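You operate a simulated robot arm through the tools that you are given. There is no shell and no other tool. Be economical: measure what you need, move in short steps, check, and stop when the job is done.

Carry out the task below with a simulated robot arm. There is one attempt and no reset: what you move stays moved.

TASK
Press the orange meter key three times.
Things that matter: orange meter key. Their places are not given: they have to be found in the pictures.

It is judged by the outcome, as a careful person would: the job done as asked, and still so three seconds after it is handed in. It fails if anything else is knocked over, pushed out of place, dropped, spilled or broken.

THE ROBOT
A 6-joint arm with a two-finger parallel gripper, fixed in place. Base frame: the origin is at the foot of the arm, x ahead of it, y to its left, z up. Lengths are in m, angles in degrees, forces in N, time in s.
Its first joint turns from -66.0 to 66.0 degrees. Payload 2.1 kg.
Tool frame: the origin (TCP) lies between the finger pads and is the grasp point; the fingertips stand 0.03 m ahead of it; z points along the fingers, y is the line along which they close. The gripper opens to 0.094 m. The fingers are 0.028 m wide and 0.01 m thick; the gripper's body (0.05 by 0.096 m) begins 0.055 m behind the TCP.
Orientation is that of the tool frame in the base frame, as [roll, pitch, yaw] about the fixed x, y, z axes, in that order (R = Rz(yaw) Ry(pitch) Rx(roll)). With the fingers straight down and closing along the base's y, the tool's x points along the base's -x, its y along +y and its z along -z.

THE INTERFACE
- The arm moves only by the tool jog_arm. Its arguments are lists of equal length, an entry for each row: "dp": the shift along the base's x, y, z in m, a list of three; "dr": the turn, a rotation vector about the base's x, y, z in degrees, a list of three; "fingers": the gripper command, from -1 (shut) to 1 (fully open), values between in proportion. In form: {"dp": [[x, y, z], ...], "dr": [[rx, ry, rz], ...], "fingers": [fingers, ...]}. A call has 1 to 10 rows; each row shifts and turns the commanded pose from where the row before left it. A row lasts 0.2 s, in which the tool goes at most 0.05 m and 8.6 degrees; a call with a longer step from one row to the next is refused whole, and so is a gripper value outside its range. A pose out of reach is approached as far as the arm can. The call stops where the force on the tool passes 40 N (or 10 N more than at its start, if that is more) or the arm is blocked; 0.2 s more then pass. The fingers move at their own pace (about 0.072 m/s each) and stop on an object; they squeeze with about 21 N. The grip force told is the motor's: it shows also when the fingers shut on nothing. Time passes only in rows, and 0.2 s behind the last, so rows that do not move let the fingers close. It gives the time, the measured TCP pose, the force on the tool (base axes), the opening and the grip force at its end, in the units of the frame above (readings bear some noise).
- Cameras (640 x 400 px; columns grow to the right, rows downward): "scene" is fixed at [0.0745, -0.385, 0.5026]; the picture's right is [0.59, -0.80, 0.00], its down [-0.32, -0.23, -0.92] and it looks along [0.74, 0.55, -0.39] (base axes); focal length 344 px, centre (320, 200). "wrist" rides on the gripper at [-0.037, 0, -0.058] in the tool frame; the picture's right is [0.00, -1.00, 0.00], its down [0.97, 0.00, -0.24] and it looks along [0.24, 0.00, 0.97] (tool axes); focal length 218 px, centre (320, 200).
- grab_frame(camera): a new picture of that camera. No time passes.
- measure_at(camera, pixels): for up to 12 pixels [column, row] of the newest picture of that camera ("zoom" is the newest enlarged one), the place [x, y, z] in the base frame of the surface seen there, good to about 0.002 m. No time passes.
- zoom(camera, box): a new picture of the part [left, top, right, bottom] of that camera's present view, enlarged. No time passes.
- sign_off(): hands the job in; it is judged then, once.

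Work in short steps. Measure before you move; look again where a grasp or a placing could have gone wrong, and mend it. You have 60 turns and 16 pictures in all, the two below and enlarged ones among them. Open the gripper and draw the arm clear of the work before you hand the job in, unless the task says otherwise; then end with one line.

The tools are called after "Request:" as name(argument=value, ...) on one line, values as JSON. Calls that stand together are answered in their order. jog_arm: Moves the arm, as the interface text tells. Its arguments: {"type":"object","properties":{"dp":{"type":"array","items":{"type":"array","items":{"type":"number"}}},"dr":{"type":"array","items":{"type":"array","items":{"type":"number"}}},"fingers":{"type":"array","items":{"type":"number"}}},"required":["dp","dr","fingers"]} The other tools are called the same way: grab_frame (camera) takes a picture; measure_at (camera, pixels) gives the place of the surface under pixels of a picture; zoom (camera, box) takes an enlarged picture of a part of a camera's view; sign_off () hands the job in.

At the start:

```text
time_s: 0.0
eef_pos: [0.2935, -0.1417, 0.381]
tool_rot: [180.0, 0.0, 180.0]
force: [-0.2, -0.5, 0.5]
grip_width: 0.0944
grip_force: 0.0
```

scene: 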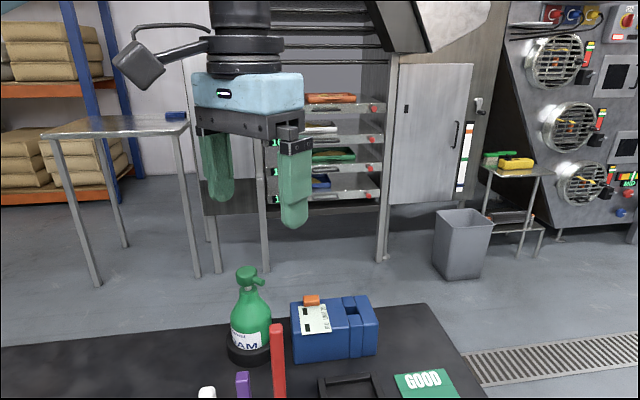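
wrist: 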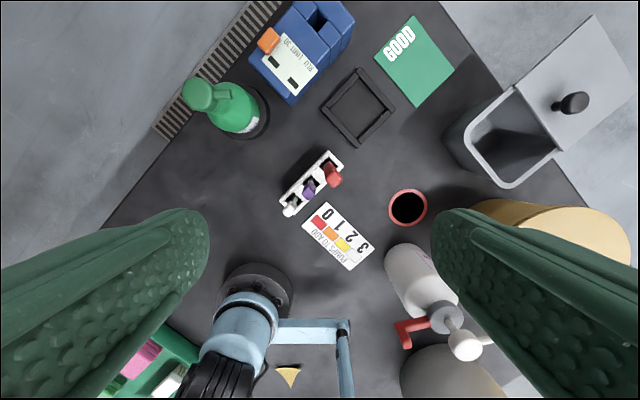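

The orange key appears on the blue meter at about (268,40) in the wrist view and (312,300) in the scene view. I zoom in on both.

Request:
zoom(camera="wrist", box=[230, 0, 370, 110])

Request:
zoom(camera="scene", box=[220, 260, 400, 380])

Request:
measure_at(camera="wrist", pixels=[[268, 40], [263, 46], [274, 34], [275, 70], [300, 60], [318, 18], [340, 25], [198, 92], [290, 98], [354, 15]])

Request:
measure_at(camera="scene", pixels=[[312, 298], [306, 298], [318, 298], [312, 303], [315, 320], [248, 272], [345, 310]])

```text
3.64 times, centred on (300, 55) of wrist
```

zoom: 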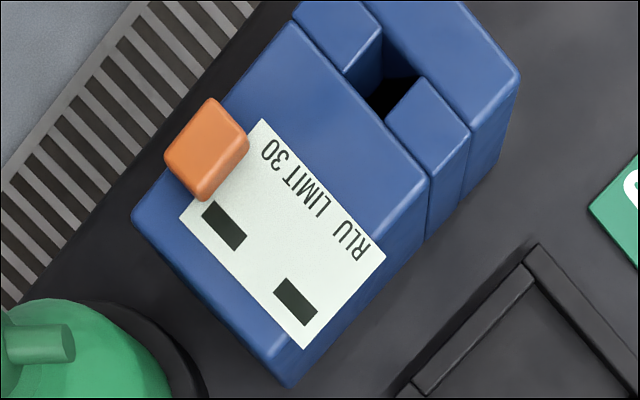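

```text
3.33 times, centred on (310, 320) of scene
```

zoom: 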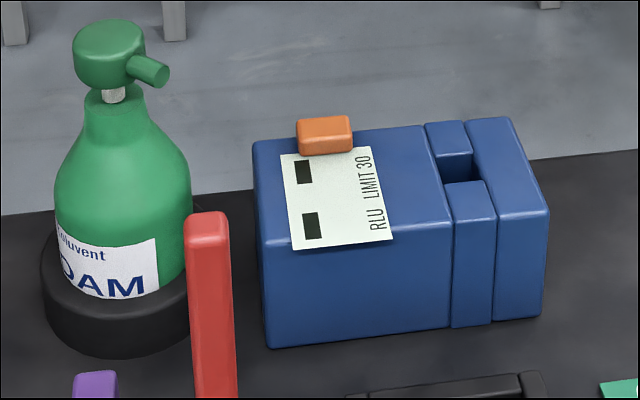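

```text
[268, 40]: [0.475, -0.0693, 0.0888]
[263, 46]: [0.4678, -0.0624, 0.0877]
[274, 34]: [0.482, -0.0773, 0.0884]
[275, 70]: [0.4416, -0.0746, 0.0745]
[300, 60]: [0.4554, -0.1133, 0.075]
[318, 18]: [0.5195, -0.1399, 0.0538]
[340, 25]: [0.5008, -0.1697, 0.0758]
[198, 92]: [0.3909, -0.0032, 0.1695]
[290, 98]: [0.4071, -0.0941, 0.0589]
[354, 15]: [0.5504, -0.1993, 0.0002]
```

```text
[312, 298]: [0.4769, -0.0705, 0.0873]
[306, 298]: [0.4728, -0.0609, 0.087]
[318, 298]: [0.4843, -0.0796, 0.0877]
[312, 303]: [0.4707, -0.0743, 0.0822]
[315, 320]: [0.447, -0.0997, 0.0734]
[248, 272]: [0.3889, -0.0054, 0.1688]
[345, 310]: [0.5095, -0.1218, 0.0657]
```

Both cameras put the key top near (0.476, -0.070, 0.088). The meter top is at z≈0.075, so the table seems to be at z≈0, not 0.088. I measure the key's corners and some table points before moving.

Request:
measure_at(camera="scene", pixels=[[200, 350], [390, 380], [440, 350], [311, 296], [304, 297], [319, 296]])

Request:
measure_at(camera="wrist", pixels=[[270, 29], [278, 38], [267, 52], [258, 43], [268, 40], [150, 190], [420, 60], [300, 150], [216, 85], [182, 100]])

```text
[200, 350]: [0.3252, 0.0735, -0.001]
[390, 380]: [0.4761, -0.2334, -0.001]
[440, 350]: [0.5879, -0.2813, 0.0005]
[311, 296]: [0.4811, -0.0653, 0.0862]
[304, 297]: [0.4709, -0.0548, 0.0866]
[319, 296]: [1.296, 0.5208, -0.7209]
```

```text
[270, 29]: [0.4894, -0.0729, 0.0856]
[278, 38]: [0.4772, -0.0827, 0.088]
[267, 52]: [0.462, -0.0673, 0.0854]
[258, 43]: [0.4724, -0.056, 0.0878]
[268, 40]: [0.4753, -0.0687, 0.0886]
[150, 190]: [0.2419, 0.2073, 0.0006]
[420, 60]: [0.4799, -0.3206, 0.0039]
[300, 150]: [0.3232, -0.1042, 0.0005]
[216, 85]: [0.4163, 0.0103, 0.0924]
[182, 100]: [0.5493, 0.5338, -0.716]
```

The table measures z≈0, and the key centre is about (0.4755, -0.0695) with its top at 0.088. I close the fingers and move above the key, staying high over the 0.17 bottle.

Request:
jog_arm(dp=[[0.0364, 0.0144, 0], [0.0364, 0.0144, 0], [0.0364, 0.0144, 0], [0.0364, 0.0144, 0], [0.0364, 0.0146, 0], [0, 0, -0.04], [0, 0, -0.04], [0, 0, -0.04], [0, 0, -0.04], [0, 0, 0]], dr=[[0, 0, 0], [0, 0, 0], [0, 0, 0], [0, 0, 0], [0, 0, 0], [0, 0, 0], [0, 0, 0], [0, 0, 0], [0, 0, 0], [0, 0, 0]], fingers=[-1, -1, -1, -1, -1, -1, -1, -1, -1, -1])

```text
time_s: 2.2
eef_pos: [0.4432, -0.0743, 0.2051]
tool_rot: [-179.9, 0.0, 180.0]
force: [0.3, 0.5, 0.4]
grip_width: 0.0
grip_force: 20.8
out of reach, approached as far as the arm can: row 4, 5
```

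The tool stopped short at (0.443, -0.074, 0.205) because rows 4 and 5 were out of reach up high. I let it settle and read the pose again.

Request:
jog_arm(dp=[[0, 0, 0], [0, 0, 0]], dr=[[0, 0, 0], [0, 0, 0]], fingers=[-1, -1])

Request:
grab_frame(camera="scene")

```text
time_s: 2.8
eef_pos: [0.4428, -0.0754, 0.205]
tool_rot: [-179.9, 0.0, -180.0]
force: [-0.9, -0.3, 0.0]
grip_width: 0.0001
grip_force: 20.8
```

```text
11 pictures are left
```

scene: 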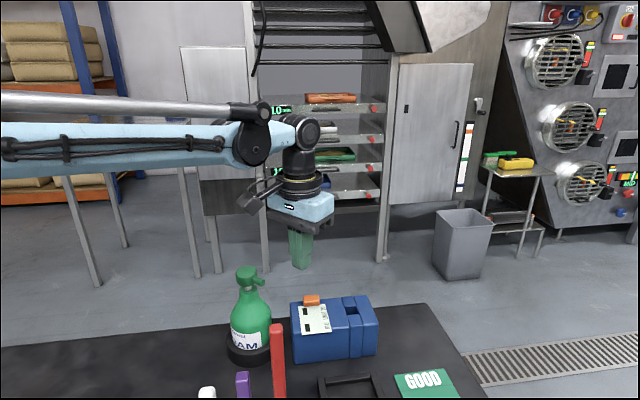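

The closed fingertip is at about (301,268) in the scene view. I measure it to check that the pictures and the arm share a frame, and shift x and y towards the key.

Request:
measure_at(camera="scene", pixels=[[301, 264], [297, 255], [307, 262]])

Request:
jog_arm(dp=[[0.0164, 0.0029, 0], [0.0164, 0.0029, 0], [0, 0, 0]], dr=[[0, 0, 0], [0, 0, 0], [0, 0, 0]], fingers=[-1, -1, -1])

```text
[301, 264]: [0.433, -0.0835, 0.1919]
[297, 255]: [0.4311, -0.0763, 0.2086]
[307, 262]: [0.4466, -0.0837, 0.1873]
```

```text
time_s: 3.6
eef_pos: [0.4772, -0.0691, 0.207]
tool_rot: [-180.0, -0.1, -179.9]
force: [0.6, -0.7, -0.1]
grip_width: 0.0
grip_force: 21.0
```

The frames agree, and the tool is now over the key at (0.477, -0.069). I lower to TCP z≈0.13, which puts the tip about 1 cm above the key, and then look.

Request:
jog_arm(dp=[[-0.0015, 0, -0.025], [0, 0, -0.025], [0, 0, -0.025], [0, 0, 0]], dr=[[0, 0, 0], [0, 0, 0], [0, 0, 0], [0, 0, 0]], fingers=[-1, -1, -1, -1])

Request:
zoom(camera="scene", box=[220, 220, 400, 340])

Request:
grab_frame(camera="wrist")

```text
time_s: 4.6
eef_pos: [0.4752, -0.0707, 0.1346]
tool_rot: [-180.0, 0.1, 180.0]
force: [-0.4, 0.1, 1.0]
grip_width: 0.0001
grip_force: 20.8
```

```text
3.33 times, centred on (310, 280) of scene
```

zoom: 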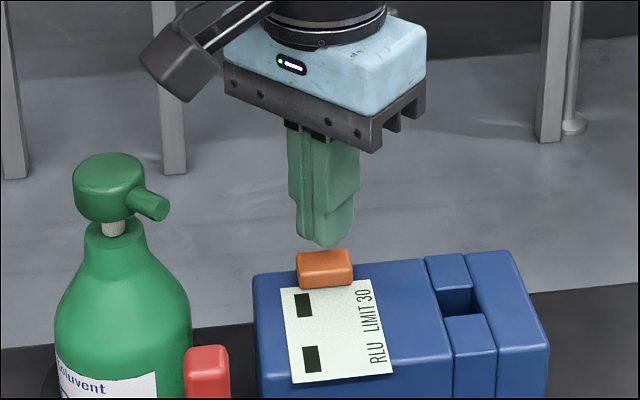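

```text
9 pictures are left
```

wrist: 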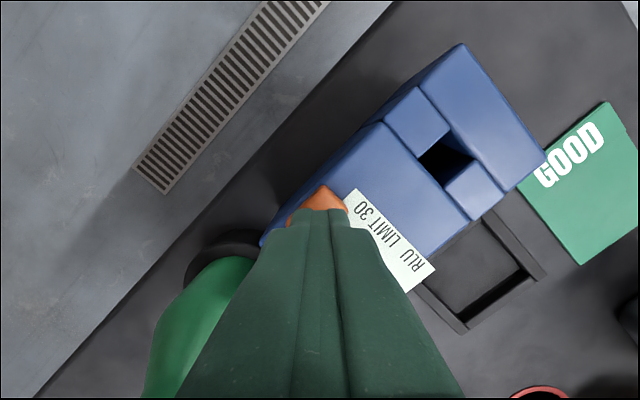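

The tip at z≈0.105 is over the key with about 16 mm of gap. I descend in small steps to find contact.

Request:
jog_arm(dp=[[0.001, 0.001, -0.006], [0, 0, -0.006], [0, 0, -0.002], [0, 0, -0.002], [0, 0, 0]], dr=[[0, 0, 0], [0, 0, 0], [0, 0, 0], [0, 0, 0], [0, 0, 0]], fingers=[-1, -1, -1, -1, -1])

```text
time_s: 5.8
eef_pos: [0.477, -0.0677, 0.1165]
tool_rot: [180.0, 0.0, 179.9]
force: [-0.1, -0.7, 0.1]
grip_width: 0.0
grip_force: 20.8
```

The TCP reads 0.1165 and there is no force yet. I continue in 1 mm steps.

Request:
jog_arm(dp=[[0, 0, -0.001], [0, 0, -0.001], [0, 0, 0]], dr=[[0, 0, 0], [0, 0, 0], [0, 0, 0]], fingers=[-1, -1, -1])

```text
time_s: 6.6
eef_pos: [0.4753, -0.0677, 0.1149]
tool_rot: [-180.0, 0.0, 179.9]
force: [1.4, 0.1, 1.8]
grip_width: 0.0003
grip_force: 21.2
```

The force is 1.8 N in z, which may be light contact. I go down another 2 mm.

Request:
jog_arm(dp=[[0, 0, -0.001], [0, 0, -0.001], [0, 0, 0]], dr=[[0, 0, 0], [0, 0, 0], [0, 0, 0]], fingers=[-1, -1, -1])

Request:
zoom(camera="scene", box=[270, 260, 360, 320])

```text
time_s: 7.4
eef_pos: [0.476, -0.0678, 0.113]
tool_rot: [180.0, 0.1, 179.9]
force: [-2.1, 0.3, 3.1]
grip_width: 0.0
grip_force: 21.0
```

```text
6.67 times, centred on (315, 290) of scene
```

zoom: 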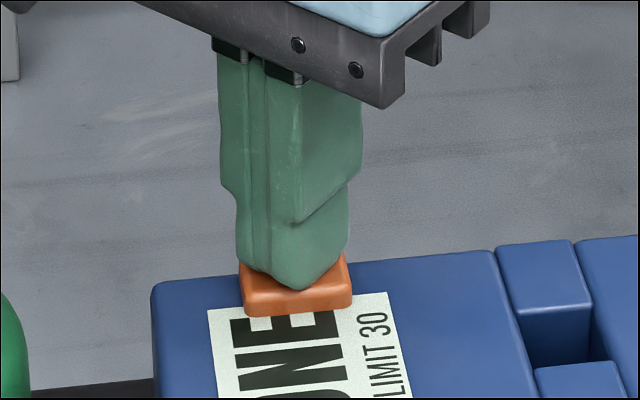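

The key is pressed and the display now shows "ONE", so this press seems to be counted. I lift clear to let the key come back, then look.

Request:
jog_arm(dp=[[0, 0, 0.006], [0, 0, 0.006], [0, 0, 0]], dr=[[0, 0, 0], [0, 0, 0], [0, 0, 0]], fingers=[-1, -1, -1])

Request:
zoom(camera="scene", box=[270, 270, 375, 340])

```text
time_s: 8.2
eef_pos: [0.4769, -0.0681, 0.1253]
tool_rot: [-179.9, 0.0, 179.9]
force: [0.4, 1.1, 0.0]
grip_width: 0.0
grip_force: 21.1
```

```text
5.71 times, centred on (322, 305) of scene
```

zoom: 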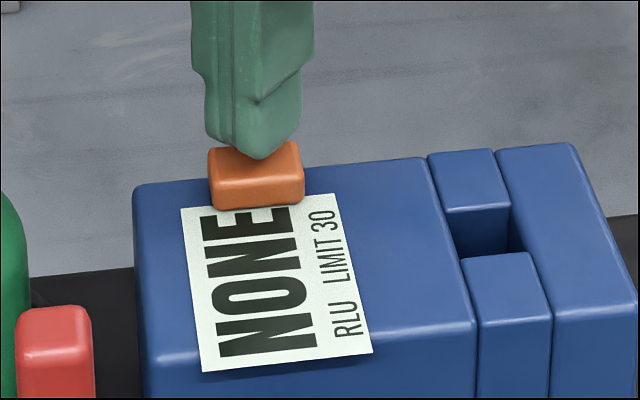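

The display went from "- -" to "NONE" (a reading with no swab), so press one registered and the key has sprung back. I make the second press to the same depth plus 0.5 mm.

Request:
jog_arm(dp=[[0, 0, -0.006], [0, 0, -0.003], [0, 0, -0.002], [0, 0, -0.0015], [0, 0, 0], [0, 0, 0]], dr=[[0, 0, 0], [0, 0, 0], [0, 0, 0], [0, 0, 0], [0, 0, 0], [0, 0, 0]], fingers=[-1, -1, -1, -1, -1, -1])

Request:
zoom(camera="scene", box=[270, 270, 375, 340])

```text
time_s: 9.6
eef_pos: [0.478, -0.0683, 0.1126]
tool_rot: [180.0, 0.1, 180.0]
force: [2.2, 1.9, 5.2]
grip_width: 0.0
grip_force: 21.1
```

```text
5.71 times, centred on (322, 305) of scene
```

zoom: 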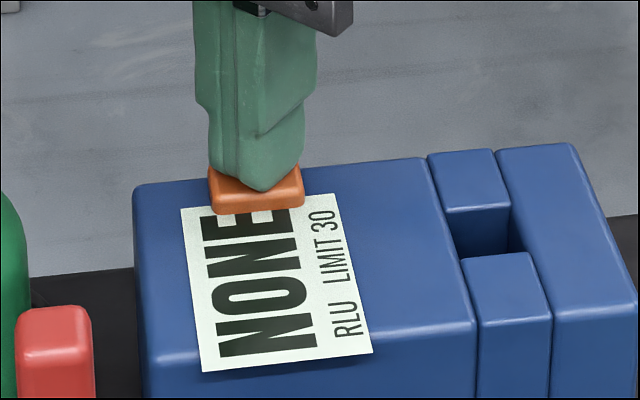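

The second press is at 0.1126 with 5.2 N and the key visibly down, slightly deeper than the first. I release, wait, and make the third press with the same motion.

Request:
jog_arm(dp=[[0, 0, 0.006], [0, 0, 0.0065], [0, 0, 0], [0, 0, 0]], dr=[[0, 0, 0], [0, 0, 0], [0, 0, 0], [0, 0, 0]], fingers=[-1, -1, -1, -1])

Request:
jog_arm(dp=[[0, 0, -0.006], [0, 0, -0.003], [0, 0, -0.002], [0, 0, -0.0015], [0, 0, 0], [0, 0, 0]], dr=[[0, 0, 0], [0, 0, 0], [0, 0, 0], [0, 0, 0], [0, 0, 0], [0, 0, 0]], fingers=[-1, -1, -1, -1, -1, -1])

Request:
zoom(camera="scene", box=[270, 270, 375, 340])

```text
time_s: 10.6
eef_pos: [0.4758, -0.0677, 0.1247]
tool_rot: [180.0, 0.0, -180.0]
force: [-0.1, -0.9, 0.3]
grip_width: 0.0
grip_force: 21.1
```

```text
time_s: 12.0
eef_pos: [0.4772, -0.0674, 0.112]
tool_rot: [-179.9, 0.1, -179.9]
force: [-0.3, -1.7, 3.4]
grip_width: 0.0
grip_force: 21.2
```

```text
5.71 times, centred on (322, 305) of scene
```

zoom: 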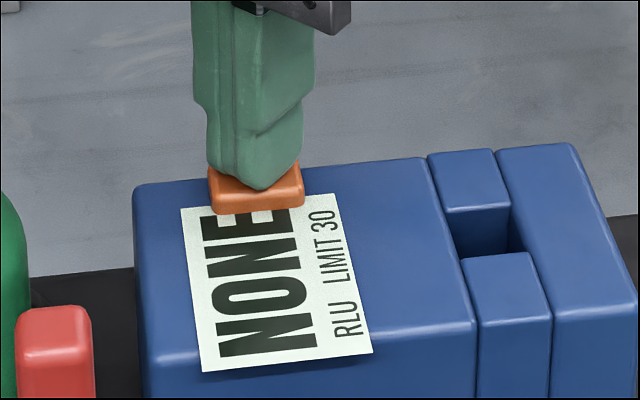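

The third press reached the same depth. I lift straight up, draw back, and open the gripper well above the bottle.

Request:
jog_arm(dp=[[0, 0, 0.01], [0, 0, 0.03], [0, 0, 0.04], [-0.02, -0.01, 0.04], [-0.04, -0.01, 0.03], [-0.04, -0.01, 0.03], [-0.04, -0.01, 0.02], [0, 0, 0], [0, 0, 0], [0, 0, 0]], dr=[[0, 0, 0], [0, 0, 0], [0, 0, 0], [0, 0, 0], [0, 0, 0], [0, 0, 0], [0, 0, 0], [0, 0, 0], [0, 0, 0], [0, 0, 0]], fingers=[-1, -1, -1, -1, -1, -1, 1, 1, 1, 1])

Request:
grab_frame(camera="scene")

```text
refused: row 5 steps farther than a row can; nothing moved
```

```text
4 pictures are left
```

scene: 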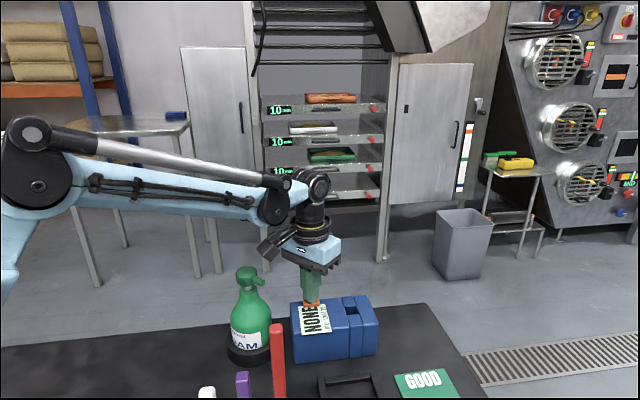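

The call was refused because row 5 was too long. I resend it with shorter steps.

Request:
jog_arm(dp=[[0, 0, 0.01], [0, 0, 0.03], [0, 0, 0.04], [-0.02, -0.01, 0.03], [-0.03, -0.01, 0.03], [-0.03, -0.01, 0.03], [-0.04, -0.01, 0.01], [0, 0, 0], [0, 0, 0], [0, 0, 0]], dr=[[0, 0, 0], [0, 0, 0], [0, 0, 0], [0, 0, 0], [0, 0, 0], [0, 0, 0], [0, 0, 0], [0, 0, 0], [0, 0, 0], [0, 0, 0]], fingers=[-1, -1, -1, -1, -1, -1, 1, 1, 1, 1])

Request:
grab_frame(camera="scene")

```text
time_s: 14.2
eef_pos: [0.3559, -0.1074, 0.2917]
tool_rot: [179.8, -0.1, -180.0]
force: [-0.5, 0.3, 0.3]
grip_width: 0.0938
grip_force: 0.0
```

```text
3 pictures are left
```

scene: 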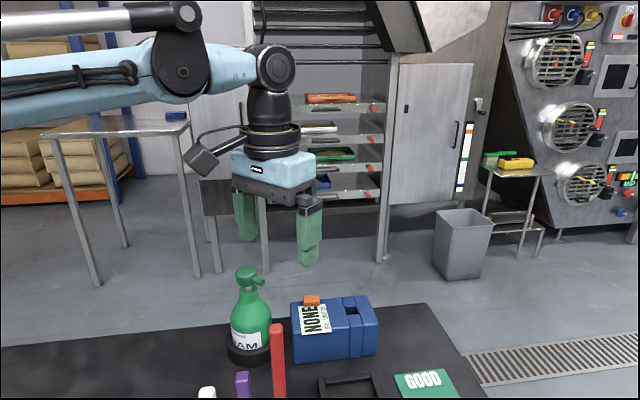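

The key is back up, nothing else has moved, and the gripper is open and clear of the work. I hand the job in.

Request:
sign_off()

```text
The job is handed in.
```

I pressed the orange meter key three times, letting it spring back fully after each press, and nothing else was moved. The display changed to "NONE" on the first press and didn't change again, so I judged the second and third by the key going down equally far.
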